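You operate a simulated robot arm through the tools that you are given. There is no shell and no other tool. Be economical: measure what you need, move in short steps, check, and stop when the job is done.

The job below is to be done with a simulated robot arm. You get a single attempt, and the scene is never put back.

TASK
Run the chiller till the cold lamp lights, switch it off and stand the right shoe on top.
Fine: switch off before you open the drawer; shut the drawer again; the other shoe stays in; the hood stays on, the vent as it is.

The check looks at the end state, three seconds after you hand in, the way a careful person would. Anything else that was tipped, shoved, dropped, spilled or broken makes it a failure.

THE ROBOT
A 7-joint arm with a fingered hand, fixed in place. Base frame: the origin is at the foot of the arm, x ahead of it, y to its left, z up. Lengths are in mm, angles in degrees, forces in N, time in s.
With the tool pointing down near the work surface it reaches from about 300 to 740 mm from the base axis. Its first joint turns from -166.0 to 166.0 degrees. Payload 4 kg.
Tool frame: the origin (TCP) lies between the finger pads and is the grasp point; the fingertips stand 26 mm ahead of it; z points along the fingers, y is the line along which they close. Largest opening 132 mm; the body of the gripper starts 73 mm behind the TCP. The gripper is a hand of 4 fingers: y runs from the thumb to the fingers, the wrist lies at [0, 0, -239] in the tool frame, and closing takes about 1.5 s.
Orientation is told as [roll, pitch, yaw] about the base's x, y, z axes, in that order, counted from this pose: with the fingers straight down and closing along the base's y, the tool's x points along the base's -x, its y along +y and its z along -z.

THE INTERFACE
- The arm moves only by the tool nudge_tool. Its arguments are lists of equal length, an entry for each row: "slide": the shift along the tool's x, y, z in cm, a list of three; "angular": the turn, a rotation vector about the tool's x, y, z in degrees, a list of three. In form: {"slide": [[dx, dy, dz], ...], "angular": [[wx, wy, wz], ...]}. A call has 1 to 20 rows; each row shifts and turns the commanded pose from where the row before left it, along the tool's axes as they then stand. "fingers" is the closure in counts, from 0 (fully open) to 255 (shut), set as the call begins (left out, the last holds). A row lasts 0.2 s, in which the tool goes at most 50 mm and 8.6 degrees; a call with a longer step from one row to the next is refused whole, and so is a gripper value outside its range. Where a pose cannot be reached the arm comes as near as it can. A force on the tool above 40 N (or 10 N above the force at the start of the call, whichever is more), or a blocked arm, ends the call early, and 0.2 s more pass. The fingers move at their own pace (about 72 mm/s each) and stop on an object; they squeeze with about 24 N. The grip force told is the motor's: it shows also when the fingers shut on nothing. Time passes only in rows, and 0.2 s behind the last, so rows that do not move let the fingers close. The reply holds the time, the measured pose of the TCP, the force on the tool along the base axes, the opening and the grip force, in the units named above and with some noise, with the torque about the TCP (base axes, N m) and any sound that the robot's microphone picked up.
- Cameras (640 x 400 px; columns grow to the right, rows downward): "scene" is fixed at [50.5, -649.5, 1437.1]; the picture's right is [0.79, -0.61, 0.00], its down [-0.31, -0.41, -0.86] and it looks along [0.53, 0.68, -0.51] (base axes); focal length 368 px, centre (320, 200). "wrist" rides on the gripper at [68, 2, -97] in the tool frame; the picture's right is [-0.03, 1.00, 0.00], its down [-0.82, -0.02, -0.58] and it looks along [-0.58, -0.01, 0.82] (tool axes); focal length 270 px, centre (320, 200).
- camera(camera): a new picture of that camera. No time passes.
- raise_lower(by): slides the trunk up (or, below 0, down) by that many mm; the arm rides with it, the base frame stays. It gives what a move gives, with no picture.
- finger_targets(finger1, finger2, finger3, thumb_bend): sets how far each is bent, from 0 (flat) to 1 (curled in); at 0.3 the hand is open as for a grip, at 0.7 the pads meet at the TCP. One left out holds its place. A second passes; each finger stops where it meets its share of the squeeze, and holds until it gets a number again. A gripper value or a shape takes the hand back. It gives what a move gives, with no picture; readings hold the bend of each and the force on the fingers (four entries, about 0 where the hand has none), thumb and palm.
- grasp_type(shape): the hand has 4 fingers and takes this shape, open, in about a second: jaw (thumb against the fingers, like two jaws); tri (thumb and two fingers); tip (a fingertip pinch); poke (one finger out to press); point (the index stretched); flat (the hand flat); cup (the hand cupped); fist (a fist). The gripper value then closes the fingers along that shape, each until it touches; the sizes above hold for jaw. It gives what a move gives, with no picture.
- locate(camera, pixels): for up to 12 pixels [column, row] of the newest picture of that camera ("zoom" is the newest enlarged one), the place [x, y, z] in the base frame of the surface seen there, good to about 2 mm. No time passes.
- enlarge(camera, box): a new picture of the part [left, top, right, bottom] of that camera's present view, enlarged. No time passes.
- job_done(): hands the job in; it is judged then, once.

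Keep the steps short. Do not move on a guess: measure, check each grasp and each placing, and mend mistakes. In all there are 80 turns and 38 pictures (those below and enlarged ones count). Leave the gripper open and the arm clear of the work at the hand-in unless told otherwise, and finish with a single line.

The tools are called after "Call:" as a command line: name --argument value ..., lists and objects as JSON in quotes. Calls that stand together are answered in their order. nudge_tool: Moves the arm, as the interface text tells. Its arguments: {"type":"object","properties":{"slide":{"type":"array","items":{"type":"array","items":{"type":"number"}}},"angular":{"type":"array","items":{"type":"array","items":{"type":"number"}}},"fingers":{"type":"number"}},"required":["slide","angular"]} The other tools are called the same way: raise_lower (by) slides the trunk up or down; grasp_type (shape) gives the hand a shape; finger_targets (finger1, finger2, finger3, thumb_bend) moves the fingers one by one; camera (camera) takes a picture; locate (camera, pixels) gives the place of the surface under pixels of a picture; enlarge (camera, box) takes an enlarged picture of a part of a camera's view; job_done () hands the job in.

At the start:

```text
clock: 0.0
tool_pos: [375.6, 1.7, 1142.4]
ee_rot: [0.0, 0.1, 0.0]
wrist_force: [-0.2, -0.2, 0.2]
ft_torque: [0.01, -0.05, 0.0]
finger_gap: 131.9
gripper_force: 0.1
shape: jaw
bend: [0.3, 0.3, 0.3, 0.3]
finger forces: [0.1, 0.0, 0.0, 0.0, 0.1, 0.1]
trunk travel left (down, up): [-475.0, 115.0]
```

scene: 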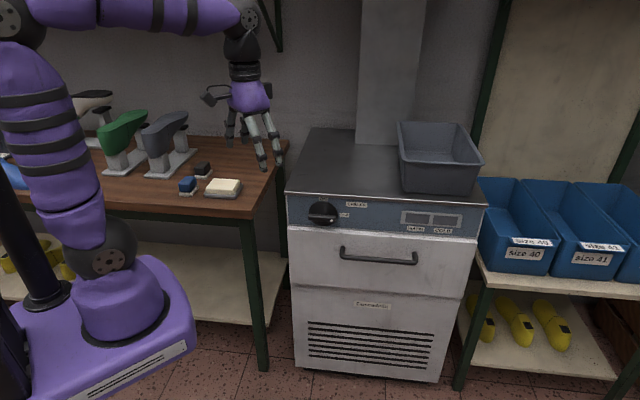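
wrist: 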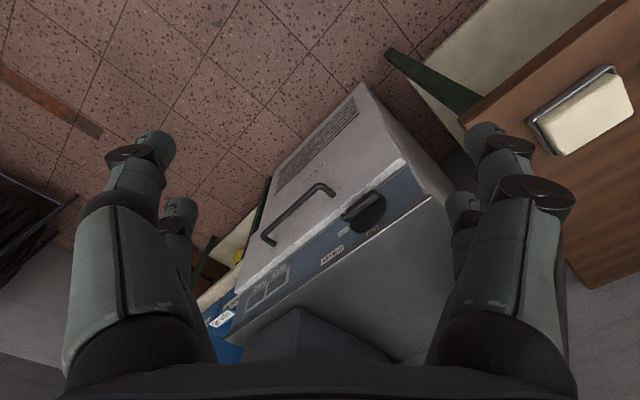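

I see a machine with a knob near (322,212), two lamps near (430,219), a drawer handle near (378,257) and a grey tray on top. I'll enlarge the panel and measure.

Call:
enlarge --camera "scene" --box '[280, 180, 490, 311]'

Call:
locate --camera "scene" --pixels '[[322, 213], [290, 195], [484, 207], [313, 130], [416, 219], [444, 219], [343, 250], [414, 261], [290, 230], [476, 241], [378, 257], [440, 160]]'

```text
3.05 times, centred on (385, 246) of scene
```

zoom: 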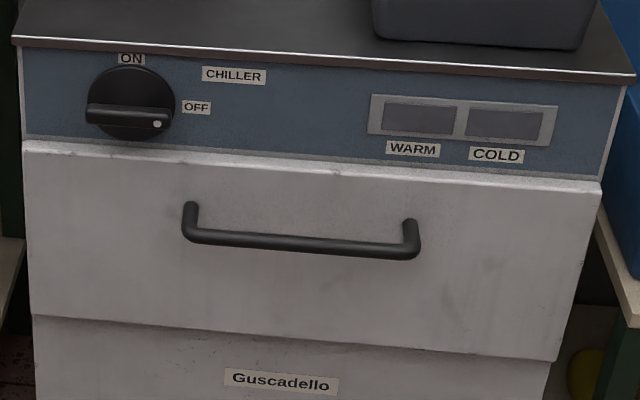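

```text
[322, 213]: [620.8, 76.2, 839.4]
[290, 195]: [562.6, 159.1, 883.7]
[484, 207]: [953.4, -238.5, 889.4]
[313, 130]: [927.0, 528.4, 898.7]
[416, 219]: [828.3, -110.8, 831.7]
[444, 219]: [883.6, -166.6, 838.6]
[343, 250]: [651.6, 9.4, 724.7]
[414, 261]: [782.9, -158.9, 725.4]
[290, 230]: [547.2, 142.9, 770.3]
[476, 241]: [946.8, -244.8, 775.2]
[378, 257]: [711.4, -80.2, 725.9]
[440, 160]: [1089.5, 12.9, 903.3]
```

The knob's bar points to OFF (white dot on the right), and ON is a quarter turn counter-clockwise at the top. The front faces the arm at 45°. I'll move ahead at the present height and turn the hand so the fingers face the panel horizontally, closing vertically.

Call:
nudge_tool --slide '[[-4.5, -1, 0], [-4.5, -1, 0], [-4.5, -1, 0], [0, 0, 0], [0, 0, 0], [0, 0, 0], [0, 0, 0], [0, 0, 0], [0, 0, 0]]' --angular '[[0, 0, 0], [0, 0, 0], [0, 0, 0], [0, 0, -7.5], [0, 0, -7.5], [0, 0, -7.5], [0, 0, -7.5], [0, 0, -7.5], [0, 0, -7.5]]'

Call:
nudge_tool --slide '[[0, 0, 0], [0, 0, 0], [0, 0, 0], [0, 0, 0], [0, 0, 0], [0, 0, 0], [0, 0, 0], [0, 0, 0], [0, 0, 0], [0, 0, 0], [0, 0, 0], [0, 0, 0]]' --angular '[[0, -7.5, 0], [0, -7.5, 0], [0, -7.5, 0], [0, -7.5, 0], [0, -7.5, 0], [0, -7.5, 0], [0, -7.5, 0], [0, -7.5, 0], [0, -7.5, 0], [0, -7.5, 0], [0, -7.5, 0], [0, -7.5, 0]]'

Call:
nudge_tool --slide '[[0, 0, 0], [0, 0, 0], [0, 0, 0], [0, 0, 0], [0, 0, 0], [0, 0, 0], [0, 0, 0], [0, 0, 0], [0, 0, 0], [0, 0, 0], [0, 0, 0], [0, 0, 0]]' --angular '[[0, 0, 7.5], [0, 0, 7.5], [0, 0, 7.5], [0, 0, 7.5], [0, 0, 7.5], [0, 0, 7.5], [0, 0, 7.5], [0, 0, 7.5], [0, 0, 7.5], [0, 0, 7.5], [0, 0, 7.5], [0, 0, 7.5]]'

```text
clock: 2.0
tool_pos: [512.0, -28.9, 1142.9]
ee_rot: [0.0, -0.1, 45.1]
wrist_force: [-0.3, -0.5, 0.5]
ft_torque: [0.0, -0.02, 0.01]
finger_gap: 131.7
gripper_force: 0.0
shape: jaw
bend: [0.3, 0.3, 0.3, 0.3]
finger forces: [0.0, 0.0, 0.0, 0.1, 0.1, 0.1]
trunk travel left (down, up): [-475.0, 115.0]
```

```text
clock: 4.6
tool_pos: [516.3, -27.0, 1120.9]
ee_rot: [6.7, -75.4, 38.5]
wrist_force: [-0.3, -0.4, 0.5]
ft_torque: [-0.01, -0.01, -0.04]
finger_gap: 132.1
gripper_force: 0.1
shape: jaw
bend: [0.3, 0.3, 0.3, 0.3]
finger forces: [0.0, 0.1, 0.0, 0.1, 0.0, 0.0]
out of reach, approached as far as the arm can: row 6, 7, 8
trunk travel left (down, up): [-475.0, 115.0]
```

```text
clock: 7.2
tool_pos: [516.3, -27.1, 1121.3]
ee_rot: [75.4, 2.0, -45.1]
wrist_force: [0.3, 0.5, 0.2]
ft_torque: [0.0, -0.01, 0.02]
finger_gap: 132.2
gripper_force: 0.0
shape: jaw
bend: [0.3, 0.3, 0.3, 0.3]
finger forces: [0.0, 0.0, 0.0, 0.1, 0.0, 0.0]
trunk travel left (down, up): [-475.0, 115.0]
```

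The hand lost about 15° of pitch on the way, so I'll correct that.

Call:
nudge_tool --slide '[[0, 0, 0], [0, 0, 0], [0, 0, 0]]' --angular '[[-7.3, 0, 0], [-7.3, 0, 0], [0, 2, 0]]'

Call:
camera --camera "scene"

```text
clock: 8.0
tool_pos: [516.6, -27.6, 1121.7]
ee_rot: [90.1, 1.8, -43.0]
wrist_force: [0.2, 0.6, 0.5]
ft_torque: [-0.01, 0.0, 0.01]
finger_gap: 132.0
gripper_force: 0.1
shape: jaw
bend: [0.3, 0.3, 0.3, 0.3]
finger forces: [0.1, 0.0, 0.0, 0.0, 0.1, 0.1]
trunk travel left (down, up): [-475.0, 115.0]
```

```text
34 pictures are left
```

scene: 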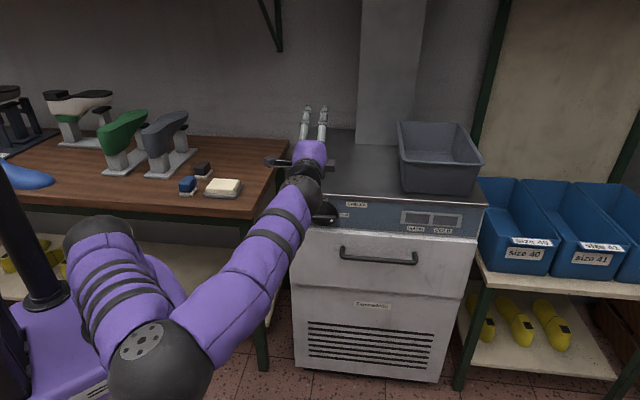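

Call:
nudge_tool --slide '[[0, 0, 0], [0, 0, 0]]' --angular '[[0, -2, 0], [0, 0, -1.8]]'

Call:
locate --camera "scene" --pixels '[[150, 345], [170, 390], [250, 205], [90, 230], [100, 380], [280, 170], [230, 200], [200, 250], [288, 145]]'

```text
clock: 8.6
tool_pos: [516.0, -27.3, 1120.9]
ee_rot: [90.0, 0.1, -45.0]
wrist_force: [0.0, 0.3, 0.3]
ft_torque: [-0.02, 0.0, 0.03]
finger_gap: 131.7
gripper_force: 0.0
shape: jaw
bend: [0.3, 0.3, 0.3, 0.3]
finger forces: [0.1, 0.1, 0.1, 0.0, 0.1, 0.0]
trunk travel left (down, up): [-475.0, 115.0]
```

```text
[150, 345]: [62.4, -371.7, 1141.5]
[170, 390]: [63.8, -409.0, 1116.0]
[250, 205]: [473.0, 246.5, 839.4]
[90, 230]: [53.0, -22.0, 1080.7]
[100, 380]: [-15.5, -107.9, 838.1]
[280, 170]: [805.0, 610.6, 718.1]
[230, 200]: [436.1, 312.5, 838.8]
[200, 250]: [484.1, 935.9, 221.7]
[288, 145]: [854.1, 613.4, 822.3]
```

Orientation is right now. The elbow sits high and clear, so I'll lower the trunk to knob height; the fingertips stay about 120 mm short of the panel.

Call:
raise_lower --by -282

Call:
camera --camera "wrist"

Call:
camera --camera "scene"

```text
clock: 11.4
tool_pos: [517.3, -27.1, 838.0]
ee_rot: [89.9, 0.0, -44.9]
wrist_force: [0.5, -1.0, 0.3]
ft_torque: [-0.01, -0.01, 0.01]
finger_gap: 131.7
gripper_force: 0.0
shape: jaw
bend: [0.3, 0.3, 0.3, 0.3]
finger forces: [0.0, 0.0, 0.0, 0.0, 0.1, 0.0]
trunk travel left (down, up): [-193.0, 397.0]
```

```text
33 pictures are left
```

wrist: 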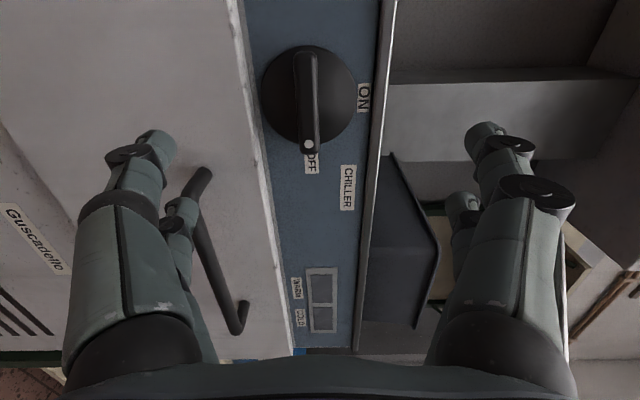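

```text
32 pictures are left
```

scene: 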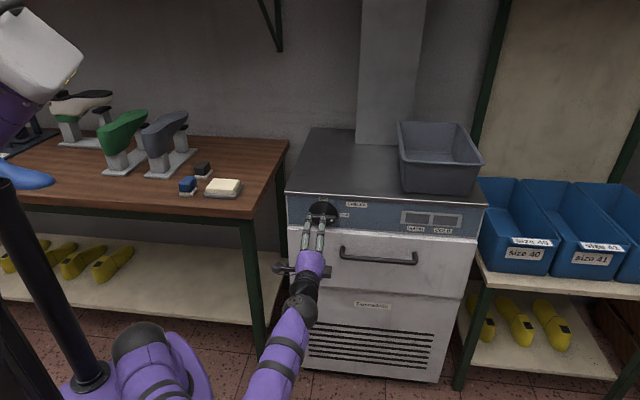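

I see the knob with its bar from about (304,50) to the dot (309,147). I'll measure the bar and panel.

Call:
locate --camera "wrist" --pixels '[[304, 58], [306, 90], [308, 125], [309, 147], [285, 95], [335, 95], [268, 95], [352, 95], [270, 170], [242, 95], [385, 95], [322, 55]]'

Call:
enlarge --camera "wrist" --box '[240, 20, 400, 120]'

```text
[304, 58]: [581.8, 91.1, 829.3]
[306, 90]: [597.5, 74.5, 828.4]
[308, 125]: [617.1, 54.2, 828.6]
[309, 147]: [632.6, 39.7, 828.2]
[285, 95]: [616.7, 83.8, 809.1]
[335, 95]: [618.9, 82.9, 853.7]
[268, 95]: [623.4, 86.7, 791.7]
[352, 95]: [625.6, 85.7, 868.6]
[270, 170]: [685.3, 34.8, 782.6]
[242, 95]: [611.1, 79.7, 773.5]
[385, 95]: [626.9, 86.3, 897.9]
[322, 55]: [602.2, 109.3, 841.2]
```

```text
4.00 times, centred on (320, 70) of wrist
```

zoom: 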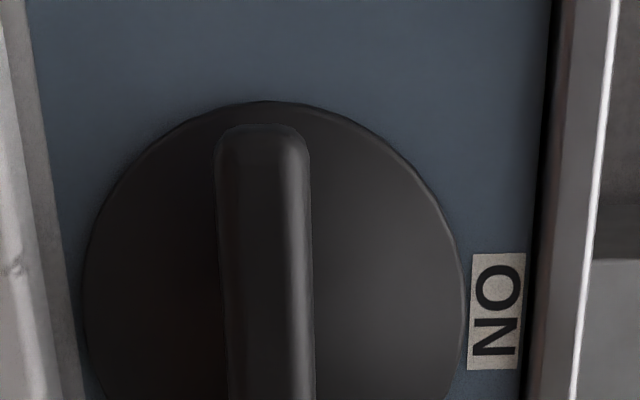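

The knob's axis is at z≈829.5; its bar front stands about 20 mm proud of the disc. I'll narrow the fingers and line up with the axis.

Call:
nudge_tool --slide '[[0.2, -0.85, 3], [0, 0, 3], [0, 0, 2], [0, 0, 0], [0, 0, 0]]' --angular '[[0, 0, 0], [0, 0, 0], [0, 0, 0], [0, 0, 0], [0, 0, 0]]' --fingers 135

Call:
camera --camera "wrist"

```text
clock: 12.7
tool_pos: [571.6, 31.3, 831.8]
ee_rot: [89.9, -0.1, -44.9]
wrist_force: [0.0, -0.8, -0.7]
ft_torque: [0.02, 0.0, 0.02]
finger_gap: 62.7
gripper_force: 0.0
shape: jaw
bend: [0.73, 0.73, 0.73, 0.7]
finger forces: [0.1, 0.1, 0.0, 0.0, 0.0, 0.1]
trunk travel left (down, up): [-193.0, 397.0]
```

```text
30 pictures are left
```

wrist: 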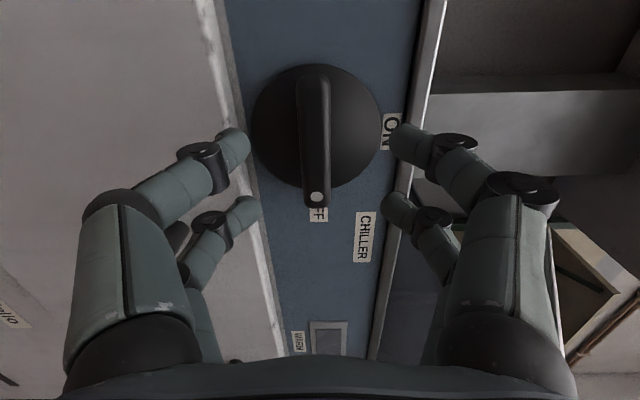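

The gap is 63 mm and straddles the bar. I'll advance 36 mm and lower 2 mm.

Call:
nudge_tool --slide '[[0, -0.15, 1], [0, 0, 1], [0, 0, 1], [0, 0, 0.6], [0, 0, 0]]' --angular '[[0, 0, 0], [0, 0, 0], [0, 0, 0], [0, 0, 0], [0, 0, 0]]'

Call:
camera --camera "wrist"

```text
clock: 13.8
tool_pos: [597.8, 56.0, 829.8]
ee_rot: [89.9, 0.0, -45.0]
wrist_force: [-0.1, 0.5, -0.5]
ft_torque: [0.0, 0.04, -0.01]
finger_gap: 62.8
gripper_force: 0.2
shape: jaw
bend: [0.73, 0.73, 0.73, 0.7]
finger forces: [0.1, 0.0, 0.1, 0.0, 0.0, 0.0]
trunk travel left (down, up): [-193.0, 397.0]
```

```text
29 pictures are left
```

wrist: 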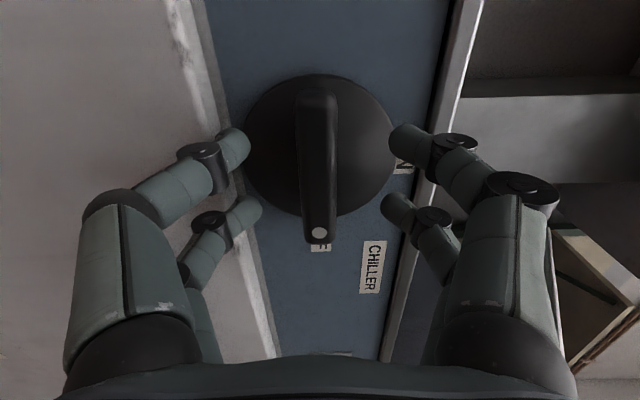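

TCP u≈462, straddling the bar. Closing.

Call:
nudge_tool --slide '[[0, 0, 0], [0, 0, 0], [0, 0, 0], [0, 0, 0], [0, 0, 0], [0, 0, 0]]' --angular '[[0, 0, 0], [0, 0, 0], [0, 0, 0], [0, 0, 0], [0, 0, 0], [0, 0, 0]]' --fingers 255

Call:
camera --camera "wrist"

```text
clock: 15.2
tool_pos: [597.4, 55.7, 830.1]
ee_rot: [89.9, -0.2, -44.9]
wrist_force: [4.2, 3.0, -0.4]
ft_torque: [-0.05, 0.0, 0.02]
finger_gap: 14.2
gripper_force: 23.9
shape: jaw
bend: [0.72, 0.72, 0.72, 0.7]
finger forces: [21.1, 21.1, 21.3, 0.0, 21.8, 0.0]
trunk travel left (down, up): [-193.0, 397.0]
```

```text
28 pictures are left
```

wrist: 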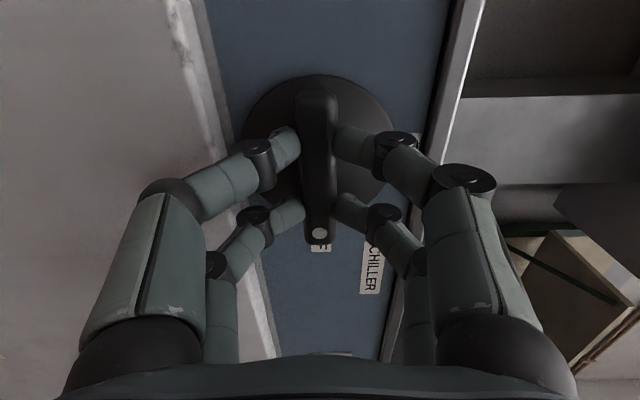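

The bar is gripped (14 mm gap, 21 N). I'll turn counter-clockwise towards ON, half first.

Call:
nudge_tool --slide '[[0, 0, 0], [0, 0, 0], [0, 0, 0], [0, 0, 0], [0, 0, 0], [0, 0, 0]]' --angular '[[0, 0, -7.5], [0, 0, -7.5], [0, 0, -7.5], [0, 0, -7.5], [0, 0, -7.5], [0, 0, -7.5]]'

```text
clock: 16.6
tool_pos: [596.3, 55.5, 827.1]
ee_rot: [89.8, -45.1, -44.8]
wrist_force: [6.3, -0.3, -7.1]
ft_torque: [-0.04, 0.2, -0.06]
finger_gap: 14.0
gripper_force: 24.0
shape: jaw
bend: [0.72, 0.72, 0.72, 0.7]
finger forces: [21.1, 20.8, 24.8, 0.1, 24.2, 0.0]
trunk travel left (down, up): [-193.0, 397.0]
```

Turned 45° with small forces. Continuing to 90°.

Call:
nudge_tool --slide '[[0, 0, 0], [0, 0, 0], [0, 0, 0], [0, 0, 0], [0, 0, 0], [0, 0, 0]]' --angular '[[0, 0, -7.5], [0, 0, -7.5], [0, 0, -7.5], [0, 0, -7.5], [0, 0, -7.5], [0, 0, -7.5]]'

Call:
enlarge --camera "scene" --box '[280, 180, 490, 311]'

```text
clock: 18.1
tool_pos: [599.4, 56.3, 827.1]
ee_rot: [-8.0, -89.8, 53.0]
wrist_force: [7.9, -4.6, -12.2]
ft_torque: [-0.18, 0.17, -0.21]
finger_gap: 13.6
gripper_force: 23.7
shape: jaw
bend: [0.72, 0.72, 0.72, 0.7]
finger forces: [20.9, 21.2, 25.1, 0.0, 25.8, 0.0]
trunk travel left (down, up): [-193.0, 397.0]
```

```text
3.05 times, centred on (385, 246) of scene
```

zoom: 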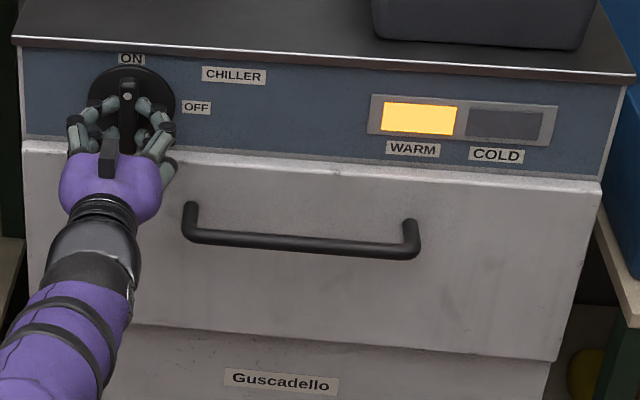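

The knob points to ON and the WARM lamp is lit. I'll wait, holding still.

Call:
nudge_tool --slide '[[0, 0, 0], [0, 0, 0], [0, 0, 0], [0, 0, 0], [0, 0, 0], [0, 0, 0], [0, 0, 0], [0, 0, 0], [0, 0, 0], [0, 0, 0], [0, 0, 0], [0, 0, 0], [0, 0, 0], [0, 0, 0], [0, 0, 0], [0, 0, 0], [0, 0, 0], [0, 0, 0], [0, 0, 0], [0, 0, 0]]' --angular '[[0, 0, 0], [0, 0, 0], [0, 0, 0], [0, 0, 0], [0, 0, 0], [0, 0, 0], [0, 0, 0], [0, 0, 0], [0, 0, 0], [0, 0, 0], [0, 0, 0], [0, 0, 0], [0, 0, 0], [0, 0, 0], [0, 0, 0], [0, 0, 0], [0, 0, 0], [0, 0, 0], [0, 0, 0], [0, 0, 0]]'

Call:
nudge_tool --slide '[[0, 0, 0], [0, 0, 0], [0, 0, 0], [0, 0, 0], [0, 0, 0], [0, 0, 0], [0, 0, 0], [0, 0, 0], [0, 0, 0], [0, 0, 0], [0, 0, 0], [0, 0, 0], [0, 0, 0], [0, 0, 0], [0, 0, 0], [0, 0, 0], [0, 0, 0], [0, 0, 0], [0, 0, 0], [0, 0, 0]]' --angular '[[0, 0, 0], [0, 0, 0], [0, 0, 0], [0, 0, 0], [0, 0, 0], [0, 0, 0], [0, 0, 0], [0, 0, 0], [0, 0, 0], [0, 0, 0], [0, 0, 0], [0, 0, 0], [0, 0, 0], [0, 0, 0], [0, 0, 0], [0, 0, 0], [0, 0, 0], [0, 0, 0], [0, 0, 0], [0, 0, 0]]'

Call:
enlarge --camera "scene" --box '[280, 180, 490, 311]'

```text
clock: 22.2
tool_pos: [599.1, 55.9, 826.4]
ee_rot: [14.2, -89.8, 30.7]
wrist_force: [8.2, -5.2, -16.7]
ft_torque: [-0.21, 0.21, -0.24]
finger_gap: 14.0
gripper_force: 24.5
shape: jaw
bend: [0.72, 0.72, 0.72, 0.7]
finger forces: [20.9, 21.1, 25.1, 0.0, 26.1, 0.0]
trunk travel left (down, up): [-193.0, 397.0]
```

```text
clock: 26.4
tool_pos: [598.1, 56.3, 827.2]
ee_rot: [15.5, -89.8, 29.5]
wrist_force: [4.5, -6.4, -17.1]
ft_torque: [-0.22, 0.21, -0.21]
finger_gap: 13.8
gripper_force: 24.4
shape: jaw
bend: [0.72, 0.72, 0.72, 0.7]
finger forces: [21.4, 21.6, 25.1, 0.0, 26.0, 0.0]
trunk travel left (down, up): [-193.0, 397.0]
```

```text
3.05 times, centred on (385, 246) of scene
```

zoom: 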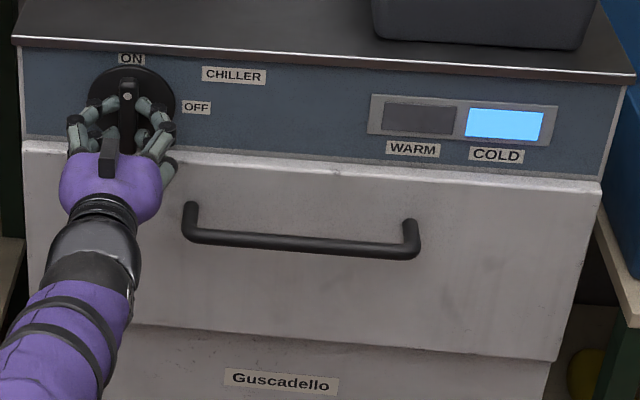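

The COLD lamp is lit. I'll turn back 90° to OFF.

Call:
nudge_tool --slide '[[0, 0, 0], [0, 0, 0], [0, 0, 0], [0, 0, 0], [0, 0, 0], [0, 0, 0], [0, 0, 0], [0, 0, 0], [0, 0, 0], [0, 0, 0], [0, 0, 0], [0, 0, 0], [0, 0, 0]]' --angular '[[0, 0, 7.5], [0, 0, 7.5], [0, 0, 7.5], [0, 0, 7.5], [0, 0, 7.5], [0, 0, 7.5], [0, 0, 7.5], [0, 0, 7.5], [0, 0, 7.5], [0, 0, 7.5], [0, 0, 7.5], [0, 0, 7.5], [0, 0, 0]]'

Call:
enlarge --camera "scene" --box '[280, 180, 490, 311]'

```text
clock: 29.2
tool_pos: [596.1, 55.7, 830.0]
ee_rot: [90.0, 0.0, -45.0]
wrist_force: [10.1, 6.3, 4.4]
ft_torque: [0.03, -0.05, -0.03]
finger_gap: 13.6
gripper_force: 23.8
shape: jaw
bend: [0.72, 0.72, 0.72, 0.7]
finger forces: [23.3, 23.1, 21.2, 0.0, 21.5, 0.1]
trunk travel left (down, up): [-193.0, 397.0]
```

```text
3.05 times, centred on (385, 246) of scene
```

zoom: 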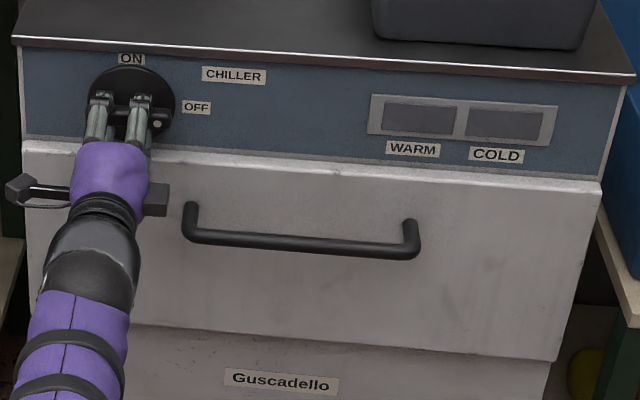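

Both lamps are off and the knob is at OFF. I'll release to a 63 mm gap, back off 90 mm, then move across to the drawer handle.

Call:
nudge_tool --slide '[[0, 0, 0], [0, 0, 0], [0, 0, 0], [0, 0, 0], [0, 0, 0], [0, 0, -2], [0, 0, -3.5], [0, 0, -3.5], [-4.4, 0, 0], [-4.4, 0, 0], [-4.4, 0, 0], [-4.4, 0, 0]]' --angular '[[0, 0, 0], [0, 0, 0], [0, 0, 0], [0, 0, 0], [0, 0, 0], [0, 0, 0], [0, 0, 0], [0, 0, 0], [0, 0, 0], [0, 0, 0], [0, 0, 0], [0, 0, 0]]' --fingers 135

Call:
raise_lower --by -105

Call:
camera --camera "wrist"

```text
clock: 31.9
tool_pos: [657.5, -130.8, 829.0]
ee_rot: [90.0, 0.0, -44.9]
wrist_force: [-0.4, 0.9, -0.3]
ft_torque: [0.0, 0.0, -0.01]
finger_gap: 61.5
gripper_force: 0.0
shape: jaw
bend: [0.73, 0.73, 0.73, 0.7]
finger forces: [0.1, 0.1, 0.0, 0.0, 0.0, 0.1]
trunk travel left (down, up): [-193.0, 397.0]
```

```text
clock: 33.2
tool_pos: [658.2, -130.1, 723.9]
ee_rot: [89.9, 0.0, -45.0]
wrist_force: [0.7, -0.6, -0.5]
ft_torque: [-0.01, 0.0, 0.02]
finger_gap: 61.9
gripper_force: 0.1
shape: jaw
bend: [0.73, 0.73, 0.73, 0.7]
finger forces: [0.0, 0.0, 0.1, 0.1, 0.1, 0.1]
trunk travel left (down, up): [-88.0, 502.0]
```

```text
24 pictures are left
```

wrist: 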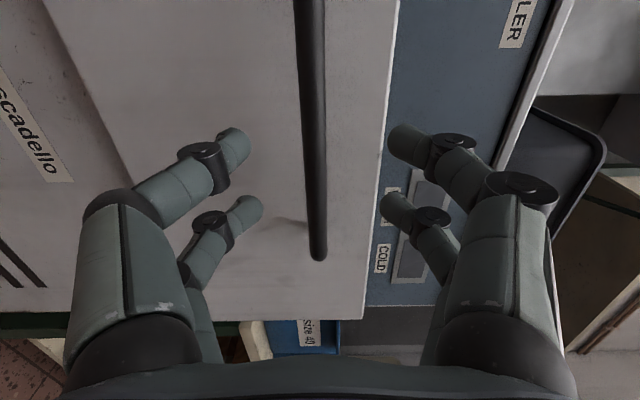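

I see the handle bar from (308,0) to (318,258). Measuring it.

Call:
locate --camera "wrist" --pixels '[[309, 30], [312, 100], [314, 160], [317, 240], [303, 100], [322, 100], [270, 120], [360, 120]]'

```text
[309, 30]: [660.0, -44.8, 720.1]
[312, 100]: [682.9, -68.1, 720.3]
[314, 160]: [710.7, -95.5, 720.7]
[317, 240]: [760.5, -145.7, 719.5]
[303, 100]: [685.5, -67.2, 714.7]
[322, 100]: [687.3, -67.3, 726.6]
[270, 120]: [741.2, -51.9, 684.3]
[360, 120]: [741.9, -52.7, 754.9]
```

Handle centre z≈720, front face u≈435, drawer face u≈487. I'll advance 70 mm, lower 3.5 mm, then close.

Call:
nudge_tool --slide '[[0, -0.35, 2], [0, 0, 2], [0, 0, 2], [0, 0, 1], [0, 0, 0]]' --angular '[[0, 0, 0], [0, 0, 0], [0, 0, 0], [0, 0, 0], [0, 0, 0]]'

Call:
nudge_tool --slide '[[0, 0, 0], [0, 0, 0], [0, 0, 0], [0, 0, 0], [0, 0, 0], [0, 0, 0]]' --angular '[[0, 0, 0], [0, 0, 0], [0, 0, 0], [0, 0, 0], [0, 0, 0], [0, 0, 0]]' --fingers 255

```text
clock: 34.4
tool_pos: [707.1, -79.7, 720.3]
ee_rot: [90.0, 0.0, -45.0]
wrist_force: [-0.3, 0.2, -0.3]
ft_torque: [-0.05, 0.0, 0.0]
finger_gap: 61.4
gripper_force: 0.1
shape: jaw
bend: [0.73, 0.73, 0.73, 0.7]
finger forces: [0.1, 0.0, 0.0, 0.0, 0.0, 0.0]
trunk travel left (down, up): [-88.0, 502.0]
```

```text
clock: 35.8
tool_pos: [708.0, -79.4, 719.5]
ee_rot: [89.9, -0.1, -45.0]
wrist_force: [1.4, 1.3, -1.6]
ft_torque: [0.0, -0.03, -0.01]
finger_gap: 0.0
gripper_force: 24.0
shape: jaw
bend: [0.62, 0.63, 0.63, 0.7]
finger forces: [0.1, 0.0, 0.0, 0.0, 0.1, 0.1]
trunk travel left (down, up): [-88.0, 502.0]
```

The gap is 0 with no finger force: the pads may have closed around or behind the bar. I'll look.

Call:
camera --camera "wrist"

```text
23 pictures are left
```

wrist: 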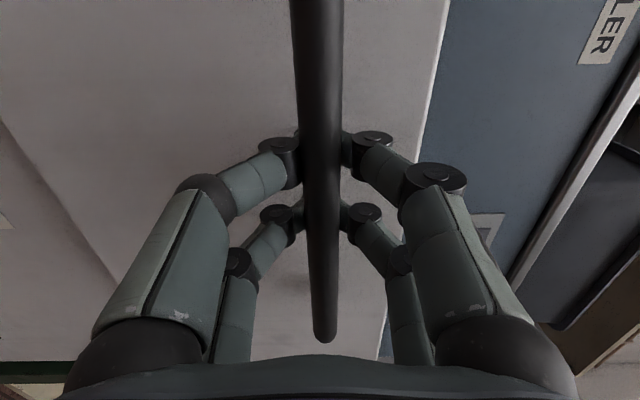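

The fingers are hooked behind the bar, which is good for pulling. I'll pull gently along the outward normal.

Call:
nudge_tool --slide '[[0, 0, -1], [0, 0, -1], [0, 0, -1.5], [0, 0, -1.5], [0, 0, -1.5], [0, 0, -1.5]]' --angular '[[0, 0, 0], [0, 0, 0], [0, 0, 0], [0, 0, 0], [0, 0, 0], [0, 0, 0]]'

Call:
camera --camera "scene"

```text
clock: 37.2
tool_pos: [650.2, -137.8, 720.5]
ee_rot: [90.0, -0.1, -45.0]
wrist_force: [0.0, 1.2, -3.6]
ft_torque: [-0.08, -0.04, 0.03]
finger_gap: 0.1
gripper_force: 24.2
shape: jaw
bend: [0.63, 0.63, 0.63, 0.7]
finger forces: [0.1, 0.1, 0.0, 0.0, 0.3, 0.0]
trunk travel left (down, up): [-88.0, 502.0]
```

```text
22 pictures are left
```

scene: 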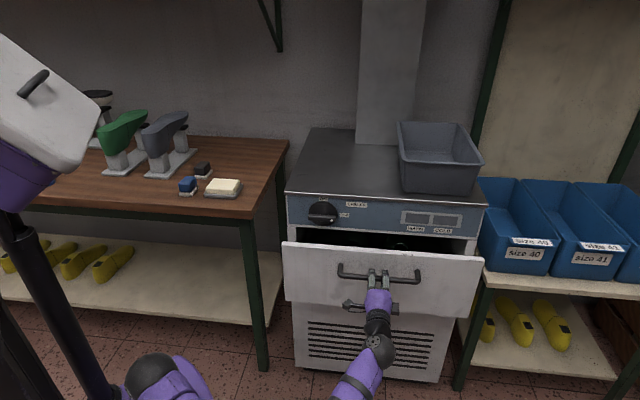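

The drawer slides easily. Pulling another 160 mm.

Call:
nudge_tool --slide '[[0, 0, -2], [0, 0, -2], [0, 0, -2], [0, 0, -2], [0, 0, -2], [0, 0, -2], [0, 0, -2], [0, 0, -2], [0, 0, 0]]' --angular '[[0, 0, 0], [0, 0, 0], [0, 0, 0], [0, 0, 0], [0, 0, 0], [0, 0, 0], [0, 0, 0], [0, 0, 0], [0, 0, 0]]'

Call:
camera --camera "scene"

```text
clock: 39.2
tool_pos: [537.4, -251.1, 720.1]
ee_rot: [90.0, 0.0, -45.0]
wrist_force: [0.8, -0.1, -1.7]
ft_torque: [-0.02, 0.0, 0.01]
finger_gap: 0.0
gripper_force: 23.8
shape: jaw
bend: [0.63, 0.63, 0.63, 0.7]
finger forces: [0.0, 0.0, 0.1, 0.1, 0.6, 0.1]
trunk travel left (down, up): [-88.0, 502.0]
```

```text
21 pictures are left
```

scene: 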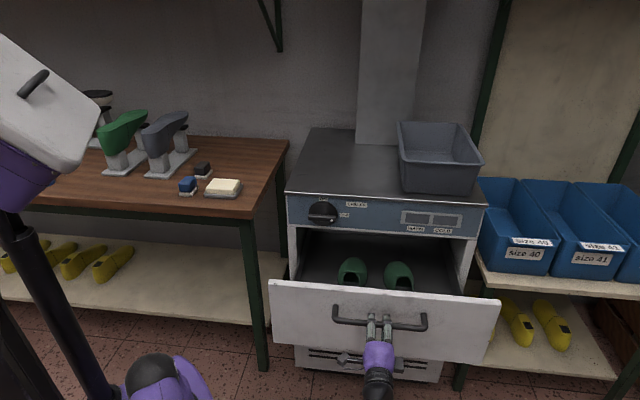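

Two green shoes appear, openings towards the drawer front. I'll pull a bit more and watch the force.

Call:
nudge_tool --slide '[[0, 0, -1.5], [0, 0, -1.5], [0, 0, -1.5], [0, 0, -1.5], [0, 0, -1.5]]' --angular '[[0, 0, 0], [0, 0, 0], [0, 0, 0], [0, 0, 0], [0, 0, 0]]'

Call:
enlarge --camera "scene" --box '[260, 180, 516, 340]'

```text
clock: 40.4
tool_pos: [483.9, -304.6, 720.3]
ee_rot: [89.9, 0.0, -45.0]
wrist_force: [-0.3, 0.6, -2.8]
ft_torque: [-0.04, -0.04, 0.03]
finger_gap: 0.0
gripper_force: 24.4
shape: jaw
bend: [0.63, 0.63, 0.63, 0.7]
finger forces: [0.0, 0.1, 0.1, 0.1, 0.2, 0.1]
trunk travel left (down, up): [-88.0, 502.0]
```

```text
2.50 times, centred on (388, 260) of scene
```

zoom: 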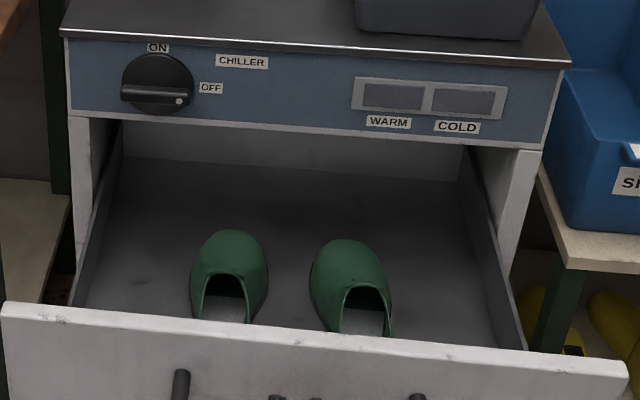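

The drawer is out about 300 mm and both shoes are visible, toes to the back. I'll open, back away 60 mm, raise the trunk and turn the hand down for a close view from above.

Call:
nudge_tool --slide '[[0, 0, 0], [0, 0, 0], [0, 0, 0], [0, 0, 0], [0, 0, 0], [0, 0, -2], [0, 0, -2], [0, 0, -2], [0, 0, 0]]' --angular '[[0, 0, 0], [0, 0, 0], [0, 0, 0], [0, 0, 0], [0, 0, 0], [0, 0, 0], [0, 0, 0], [0, 0, 0], [0, 0, 0]]' --fingers 120

Call:
raise_lower --by 330

Call:
nudge_tool --slide '[[0, 0, 0], [0, 0, 0], [0, 0, 0], [0, 0, 0], [0, 0, 0], [0, 0, 0], [0, 0, 0], [0, 0, 0], [0, 0, 0], [0, 0, 0], [0, 0, 0], [0, 0, 0]]' --angular '[[0, 0, -7.5], [0, 0, -7.5], [0, 0, -7.5], [0, 0, -7.5], [0, 0, -7.5], [0, 0, -7.5], [0, 0, -7.5], [0, 0, -7.5], [0, 0, -7.5], [0, 0, -7.5], [0, 0, -7.5], [0, 0, -7.5]]' --fingers 0

Call:
nudge_tool --slide '[[0, 0, 0], [0, 0, 0], [0, 0, 0], [0, 0, 0], [0, 0, 0], [0, 0, 0], [0, 0, 0], [0, 0, 0], [0, 0, 0], [0, 0, 0], [0, 0, 0], [0, 0, 0]]' --angular '[[0, 7.5, 0], [0, 7.5, 0], [0, 7.5, 0], [0, 7.5, 0], [0, 7.5, 0], [0, 7.5, 0], [0, 7.5, 0], [0, 7.5, 0], [0, 7.5, 0], [0, 7.5, 0], [0, 7.5, 0], [0, 7.5, 0]]'

```text
clock: 42.4
tool_pos: [441.8, -346.1, 721.1]
ee_rot: [90.0, 0.0, -45.0]
wrist_force: [0.0, 0.6, 0.4]
ft_torque: [0.0, -0.01, 0.01]
finger_gap: 69.4
gripper_force: 0.0
shape: jaw
bend: [0.72, 0.72, 0.72, 0.7]
finger forces: [0.1, 0.1, 0.1, 0.1, 0.0, 0.0]
trunk travel left (down, up): [-88.0, 502.0]
```

```text
clock: 45.7
tool_pos: [441.0, -346.2, 1051.5]
ee_rot: [90.0, 0.0, -45.0]
wrist_force: [-0.1, -0.1, -0.6]
ft_torque: [0.03, 0.0, 0.02]
finger_gap: 69.1
gripper_force: 0.0
shape: jaw
bend: [0.72, 0.72, 0.72, 0.7]
finger forces: [0.0, 0.0, 0.1, 0.0, 0.0, 0.1]
trunk travel left (down, up): [-418.0, 172.0]
```

```text
clock: 48.3
tool_pos: [441.1, -346.0, 1050.1]
ee_rot: [-73.1, -89.9, 118.0]
wrist_force: [-0.4, 0.1, -0.3]
ft_torque: [-0.01, 0.01, -0.03]
finger_gap: 131.7
gripper_force: 0.0
shape: jaw
bend: [0.3, 0.3, 0.3, 0.3]
finger forces: [0.0, 0.0, 0.0, 0.0, 0.1, 0.0]
trunk travel left (down, up): [-418.0, 172.0]
```

```text
clock: 50.9
tool_pos: [441.0, -347.1, 1052.4]
ee_rot: [0.1, 0.2, 45.0]
wrist_force: [0.0, 0.2, -0.6]
ft_torque: [0.02, -0.04, -0.01]
finger_gap: 131.9
gripper_force: 0.0
shape: jaw
bend: [0.3, 0.3, 0.3, 0.3]
finger forces: [0.0, 0.0, 0.0, 0.0, 0.0, 0.1]
trunk travel left (down, up): [-418.0, 172.0]
```

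Call:
camera --camera "wrist"

```text
19 pictures are left
```

wrist: 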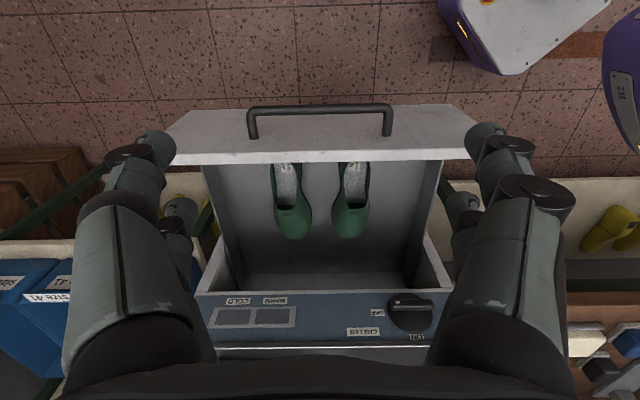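

Both shoes are seen from above, toes towards the machine (down in the picture). I'll enlarge to tell left from right.

Call:
enlarge --camera "wrist" --box '[240, 145, 400, 245]'

Call:
locate --camera "wrist" --pixels '[[291, 237], [289, 210], [276, 190], [302, 190], [286, 180], [350, 235], [338, 190], [370, 190], [320, 210], [320, 160], [222, 190], [352, 180]]'

```text
4.00 times, centred on (320, 195) of wrist
```

zoom: 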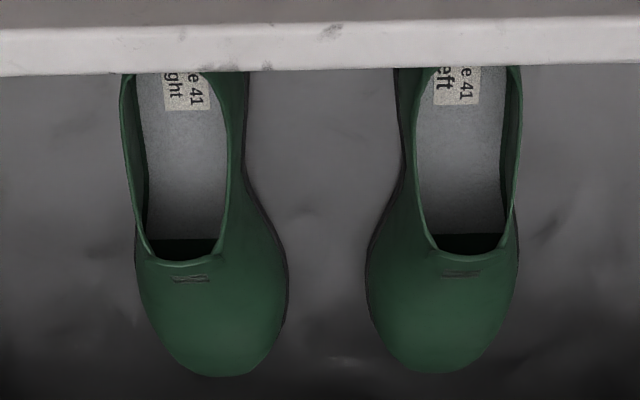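

```text
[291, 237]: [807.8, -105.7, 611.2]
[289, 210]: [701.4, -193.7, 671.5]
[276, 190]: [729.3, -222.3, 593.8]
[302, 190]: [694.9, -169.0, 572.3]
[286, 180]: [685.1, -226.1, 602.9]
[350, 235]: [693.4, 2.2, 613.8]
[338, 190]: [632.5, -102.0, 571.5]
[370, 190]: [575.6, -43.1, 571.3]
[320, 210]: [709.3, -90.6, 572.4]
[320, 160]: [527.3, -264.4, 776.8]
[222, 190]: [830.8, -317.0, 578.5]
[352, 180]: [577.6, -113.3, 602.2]
```

The labels read "size 41 right" on the picture's left shoe and "left" on the other, so the right shoe is the one at picture left. I'll measure its outline, and the space on top.

Call:
locate --camera "zoom" --pixels '[[212, 365], [160, 320], [270, 320], [145, 280], [210, 300], [278, 270], [132, 200], [240, 180], [185, 150], [245, 100], [124, 100], [185, 265]]'

Call:
camera --camera "scene"

Call:
locate --camera "scene" --pixels '[[403, 189], [398, 150], [396, 165], [350, 188], [300, 185], [330, 160], [385, 189], [370, 165], [405, 125], [398, 185], [297, 193], [380, 197]]'

```text
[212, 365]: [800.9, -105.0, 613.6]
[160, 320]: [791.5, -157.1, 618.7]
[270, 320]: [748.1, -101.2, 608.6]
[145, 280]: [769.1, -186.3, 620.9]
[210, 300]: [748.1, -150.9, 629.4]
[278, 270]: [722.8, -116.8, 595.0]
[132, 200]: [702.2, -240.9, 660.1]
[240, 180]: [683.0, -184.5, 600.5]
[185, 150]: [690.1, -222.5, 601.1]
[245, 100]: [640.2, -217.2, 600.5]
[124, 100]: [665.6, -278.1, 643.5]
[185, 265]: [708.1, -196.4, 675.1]
```

```text
17 pictures are left
```

scene: 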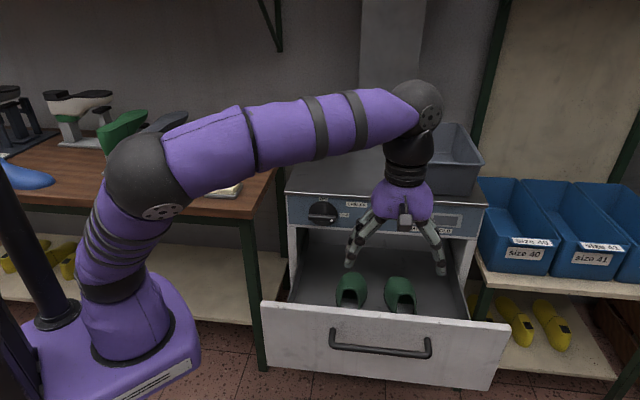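

```text
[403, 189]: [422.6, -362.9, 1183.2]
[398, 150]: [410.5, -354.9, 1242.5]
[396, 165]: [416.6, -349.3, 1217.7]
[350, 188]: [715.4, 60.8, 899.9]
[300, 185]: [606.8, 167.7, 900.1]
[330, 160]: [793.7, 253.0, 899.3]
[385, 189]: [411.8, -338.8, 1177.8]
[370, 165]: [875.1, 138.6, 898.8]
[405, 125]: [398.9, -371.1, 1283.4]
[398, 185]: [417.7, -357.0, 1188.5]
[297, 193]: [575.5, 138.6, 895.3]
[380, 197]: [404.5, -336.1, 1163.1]
```

The right shoe's axis is at v≈640 (u 217–492), throat height 675, sole side around 600, drawer floor 572. The machine top is at z=900, free from v≈285 to 600. I'll move above the shoe, still high, with a gap of about 95 mm.

Call:
nudge_tool --slide '[[-4, -1.2, 0], [-4, -1.2, 0], [-4, -1.2, 0], [-4, -1.2, 0], [-4, -1.2, 0], [-4, -1.2, 0], [-4.85, -1.1, 0], [0, 0, 0]]' --angular '[[0, 0, 0], [0, 0, 0], [0, 0, 0], [0, 0, 0], [0, 0, 0], [0, 0, 0], [0, 0, 0], [0, 0, 0]]' --fingers 70

Call:
raise_lower --by -280

Call:
camera --camera "wrist"

```text
clock: 52.7
tool_pos: [657.9, -194.6, 1050.8]
ee_rot: [0.0, 0.1, 45.1]
wrist_force: [-0.2, -0.8, -0.3]
ft_torque: [-0.04, 0.04, -0.01]
finger_gap: 96.3
gripper_force: 0.0
shape: jaw
bend: [0.65, 0.65, 0.65, 0.54]
finger forces: [0.0, 0.0, 0.1, 0.0, 0.0, 0.0]
out of reach, approached as far as the arm can: row 6, 7
trunk travel left (down, up): [-418.0, 172.0]
```

```text
clock: 53.5
tool_pos: [655.8, -191.7, 1009.2]
ee_rot: [-0.2, 0.0, 45.4]
wrist_force: [-0.2, -1.0, -1.4]
ft_torque: [0.02, 0.07, -0.01]
finger_gap: 96.0
gripper_force: 0.1
shape: jaw
bend: [0.65, 0.65, 0.65, 0.54]
finger forces: [0.0, 0.0, 0.1, 0.0, 0.0, 0.0]
trunk travel left (down, up): [-378.0, 212.0]
stopped: the arm was blocked; the commanded pose is now the measured one
```

```text
16 pictures are left
```

wrist: 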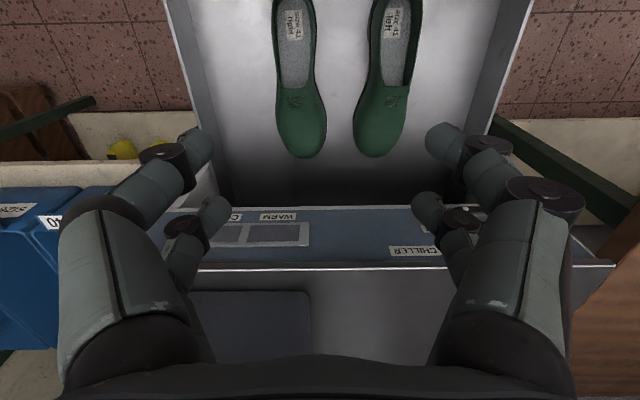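

The trunk was blocked after 40 mm. I'll look at the scene to see what's touching.

Call:
camera --camera "scene"

```text
15 pictures are left
```

scene: 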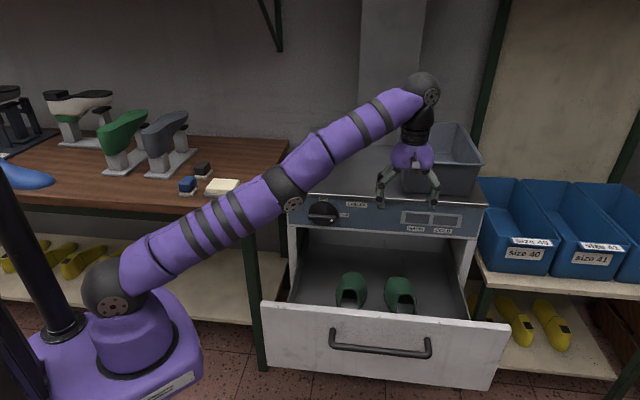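

Call:
locate --camera "scene" --pixels '[[112, 300], [288, 190], [305, 205], [290, 210], [240, 245], [425, 95], [150, 270], [280, 225]]'

Call:
raise_lower --by 40

```text
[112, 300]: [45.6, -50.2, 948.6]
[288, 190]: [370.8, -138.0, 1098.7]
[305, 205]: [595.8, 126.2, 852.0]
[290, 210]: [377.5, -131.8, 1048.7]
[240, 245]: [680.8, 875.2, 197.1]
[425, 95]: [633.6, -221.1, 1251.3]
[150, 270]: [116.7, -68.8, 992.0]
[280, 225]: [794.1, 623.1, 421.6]
```

```text
clock: 54.4
tool_pos: [656.8, -192.7, 1051.0]
ee_rot: [-0.1, 0.1, 45.2]
wrist_force: [-0.3, 0.0, -0.4]
ft_torque: [-0.03, -0.02, 0.01]
finger_gap: 95.9
gripper_force: 0.1
shape: jaw
bend: [0.65, 0.65, 0.65, 0.54]
finger forces: [0.0, 0.0, 0.0, 0.0, 0.0, 0.0]
trunk travel left (down, up): [-418.0, 172.0]
```

Nothing in the scene is near the arm; it was simply overstretched upward from a low shoulder. I'll keep the trunk here and lower the hand with the arm instead.

Call:
nudge_tool --slide '[[0, 0, 4], [0, 0, 4], [0, 0, 4], [0, 0, 4], [0, 0, 4], [0, 0, 4], [0, 0, 0]]' --angular '[[0, 0, 0], [0, 0, 0], [0, 0, 0], [0, 0, 0], [0, 0, 0], [0, 0, 0], [0, 0, 0]]'

```text
clock: 56.0
tool_pos: [719.9, -213.1, 830.2]
ee_rot: [0.0, 0.2, 45.1]
wrist_force: [0.5, 0.8, 0.3]
ft_torque: [0.01, 0.03, -0.04]
finger_gap: 96.1
gripper_force: 0.1
shape: jaw
bend: [0.65, 0.65, 0.65, 0.54]
finger forces: [0.0, 0.1, 0.0, 0.0, 0.0, 0.1]
out of reach, approached as far as the arm can: row 1, 2, 3, 4, 5, 6
trunk travel left (down, up): [-418.0, 172.0]
```

Now at u≈358, v≈660, z 830. I'll shift 20 mm left and descend 6 cm to see where the command settles.

Call:
nudge_tool --slide '[[0, 1, 2], [0, 1, 2], [0, 0, 2], [0, 0, 0], [0, 0, 0]]' --angular '[[0, 0, 0], [0, 0, 0], [0, 0, 0], [0, 0, 0], [0, 0, 0]]'

Call:
camera --camera "wrist"

```text
clock: 57.1
tool_pos: [728.3, -207.4, 773.7]
ee_rot: [-0.1, 0.2, 45.1]
wrist_force: [0.6, 0.1, -0.1]
ft_torque: [0.01, -0.01, -0.01]
finger_gap: 96.0
gripper_force: 0.0
shape: jaw
bend: [0.65, 0.65, 0.65, 0.54]
finger forces: [0.0, 0.0, 0.0, 0.0, 0.1, 0.0]
out of reach, approached as far as the arm can: row 1, 2
trunk travel left (down, up): [-418.0, 172.0]
```

```text
14 pictures are left
```

wrist: 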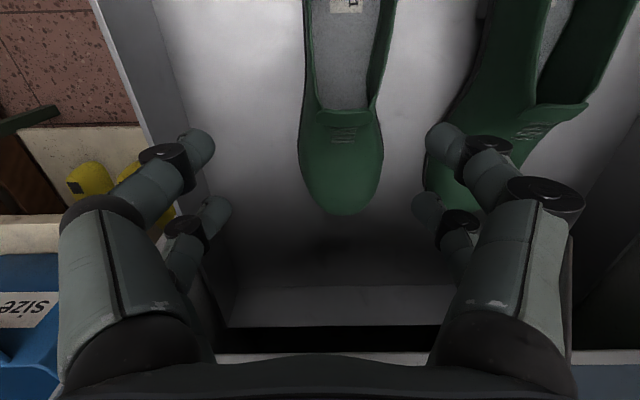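

Now fully reachable: u=368, v=662. I'll shift to u≈355, v≈640 and descend to z≈700.

Call:
nudge_tool --slide '[[0.65, 1.1, 0], [0.65, 1.1, 0], [0, 0, 3], [0, 0, 3], [0, 0, 1.4], [0, 0, 0]]' --angular '[[0, 0, 0], [0, 0, 0], [0, 0, 0], [0, 0, 0], [0, 0, 0], [0, 0, 0]]'

Call:
camera --camera "wrist"

```text
clock: 58.5
tool_pos: [729.1, -208.4, 699.2]
ee_rot: [0.0, 0.1, 45.3]
wrist_force: [0.4, -1.1, -0.7]
ft_torque: [-0.02, 0.03, 0.02]
finger_gap: 96.0
gripper_force: 0.0
shape: jaw
bend: [0.65, 0.65, 0.65, 0.54]
finger forces: [0.1, 0.0, 0.1, 0.0, 0.0, 0.1]
out of reach, approached as far as the arm can: row 1, 2
trunk travel left (down, up): [-418.0, 172.0]
```

```text
13 pictures are left
```

wrist: 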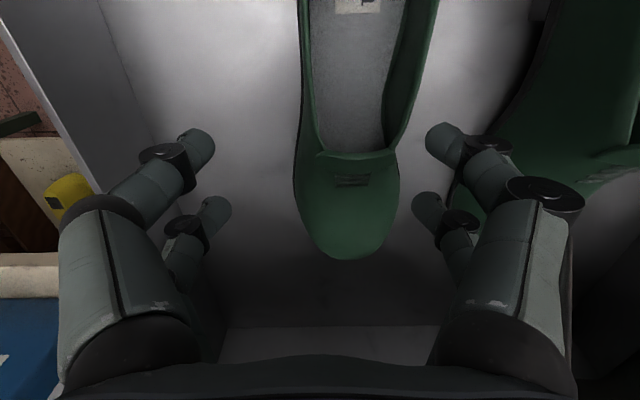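

The lateral rows were refused as out of reach; the arm is stretched nearly straight. I'll lift 3 cm and retry a larger inward move in small rows.

Call:
nudge_tool --slide '[[0, 0, -3], [1, 0, 0], [1, 0, 0], [1, 0, 0], [1, 0, 0], [0, 0, 0]]' --angular '[[0, 0, 0], [0, 0, 0], [0, 0, 0], [0, 0, 0], [0, 0, 0], [0, 0, 0]]'

```text
clock: 60.0
tool_pos: [718.1, -242.0, 731.0]
ee_rot: [0.1, 0.2, 45.3]
wrist_force: [0.3, -0.2, -0.9]
ft_torque: [-0.02, -0.01, -0.01]
finger_gap: 96.0
gripper_force: 0.0
shape: jaw
bend: [0.65, 0.65, 0.65, 0.54]
finger forces: [0.0, 0.0, 0.0, 0.0, 0.0, 0.0]
out of reach, approached as far as the arm can: row 2, 3, 4, 5
trunk travel left (down, up): [-418.0, 172.0]
```

The hand slid round the reach limit instead of coming inward: the elbow is locked straight. I'll lift a little and command a clear radial pull towards the base so the elbow bends.

Call:
nudge_tool --slide '[[0, 0, -3], [2.2, 4.4, 0], [2.2, 4.4, 0], [2.2, 4.4, 0], [0, 0, 0]]' --angular '[[0, 0, 0], [0, 0, 0], [0, 0, 0], [0, 0, 0], [0, 0, 0]]'

```text
clock: 61.1
tool_pos: [716.3, -244.9, 762.1]
ee_rot: [0.0, 0.3, 45.1]
wrist_force: [-0.3, 0.0, -0.4]
ft_torque: [0.02, 0.0, -0.02]
finger_gap: 95.9
gripper_force: 0.0
shape: jaw
bend: [0.65, 0.65, 0.65, 0.54]
finger forces: [0.0, 0.0, 0.0, 0.0, 0.1, 0.0]
out of reach, approached as far as the arm can: row 2, 3, 4
trunk travel left (down, up): [-418.0, 172.0]
```

Still locked straight. Tilting the hand about the wrist, fingertips swinging towards the base, should share some motion to the elbow and unlock it. I'll do that in four rows, then a small inward pull.

Call:
nudge_tool --slide '[[1.37, 2.81, -0.2], [1.37, 2.81, -0.2], [1.37, 2.81, -0.2], [1.37, 2.81, -0.2], [0, 0, 0]]' --angular '[[-6.7, 3.3, 0], [-6.7, 3.3, 0], [-6.7, 3.3, 0], [-6.7, 3.3, 0], [0, 0, 0]]'

Call:
nudge_tool --slide '[[0.8, 1.6, -0.9], [0.8, 1.6, -0.9], [0.8, 1.6, -0.9], [0, 0, 0]]' --angular '[[0, 0, 0], [0, 0, 0], [0, 0, 0], [0, 0, 0]]'

```text
clock: 62.4
tool_pos: [603.1, -205.3, 795.0]
ee_rot: [27.2, 13.0, 48.2]
wrist_force: [0.1, -0.5, 1.1]
ft_torque: [-0.01, 0.0, 0.0]
finger_gap: 96.0
gripper_force: 0.0
shape: jaw
bend: [0.65, 0.65, 0.65, 0.54]
finger forces: [0.0, 0.1, 0.0, 0.0, 0.0, 0.0]
trunk travel left (down, up): [-418.0, 172.0]
```

```text
clock: 63.4
tool_pos: [571.7, -195.8, 842.5]
ee_rot: [27.1, 12.9, 48.2]
wrist_force: [0.2, -0.3, 1.6]
ft_torque: [-0.03, 0.0, -0.03]
finger_gap: 96.1
gripper_force: 0.0
shape: jaw
bend: [0.65, 0.65, 0.65, 0.54]
finger forces: [0.0, 0.0, 0.0, 0.0, 0.0, 0.0]
trunk travel left (down, up): [-418.0, 172.0]
```

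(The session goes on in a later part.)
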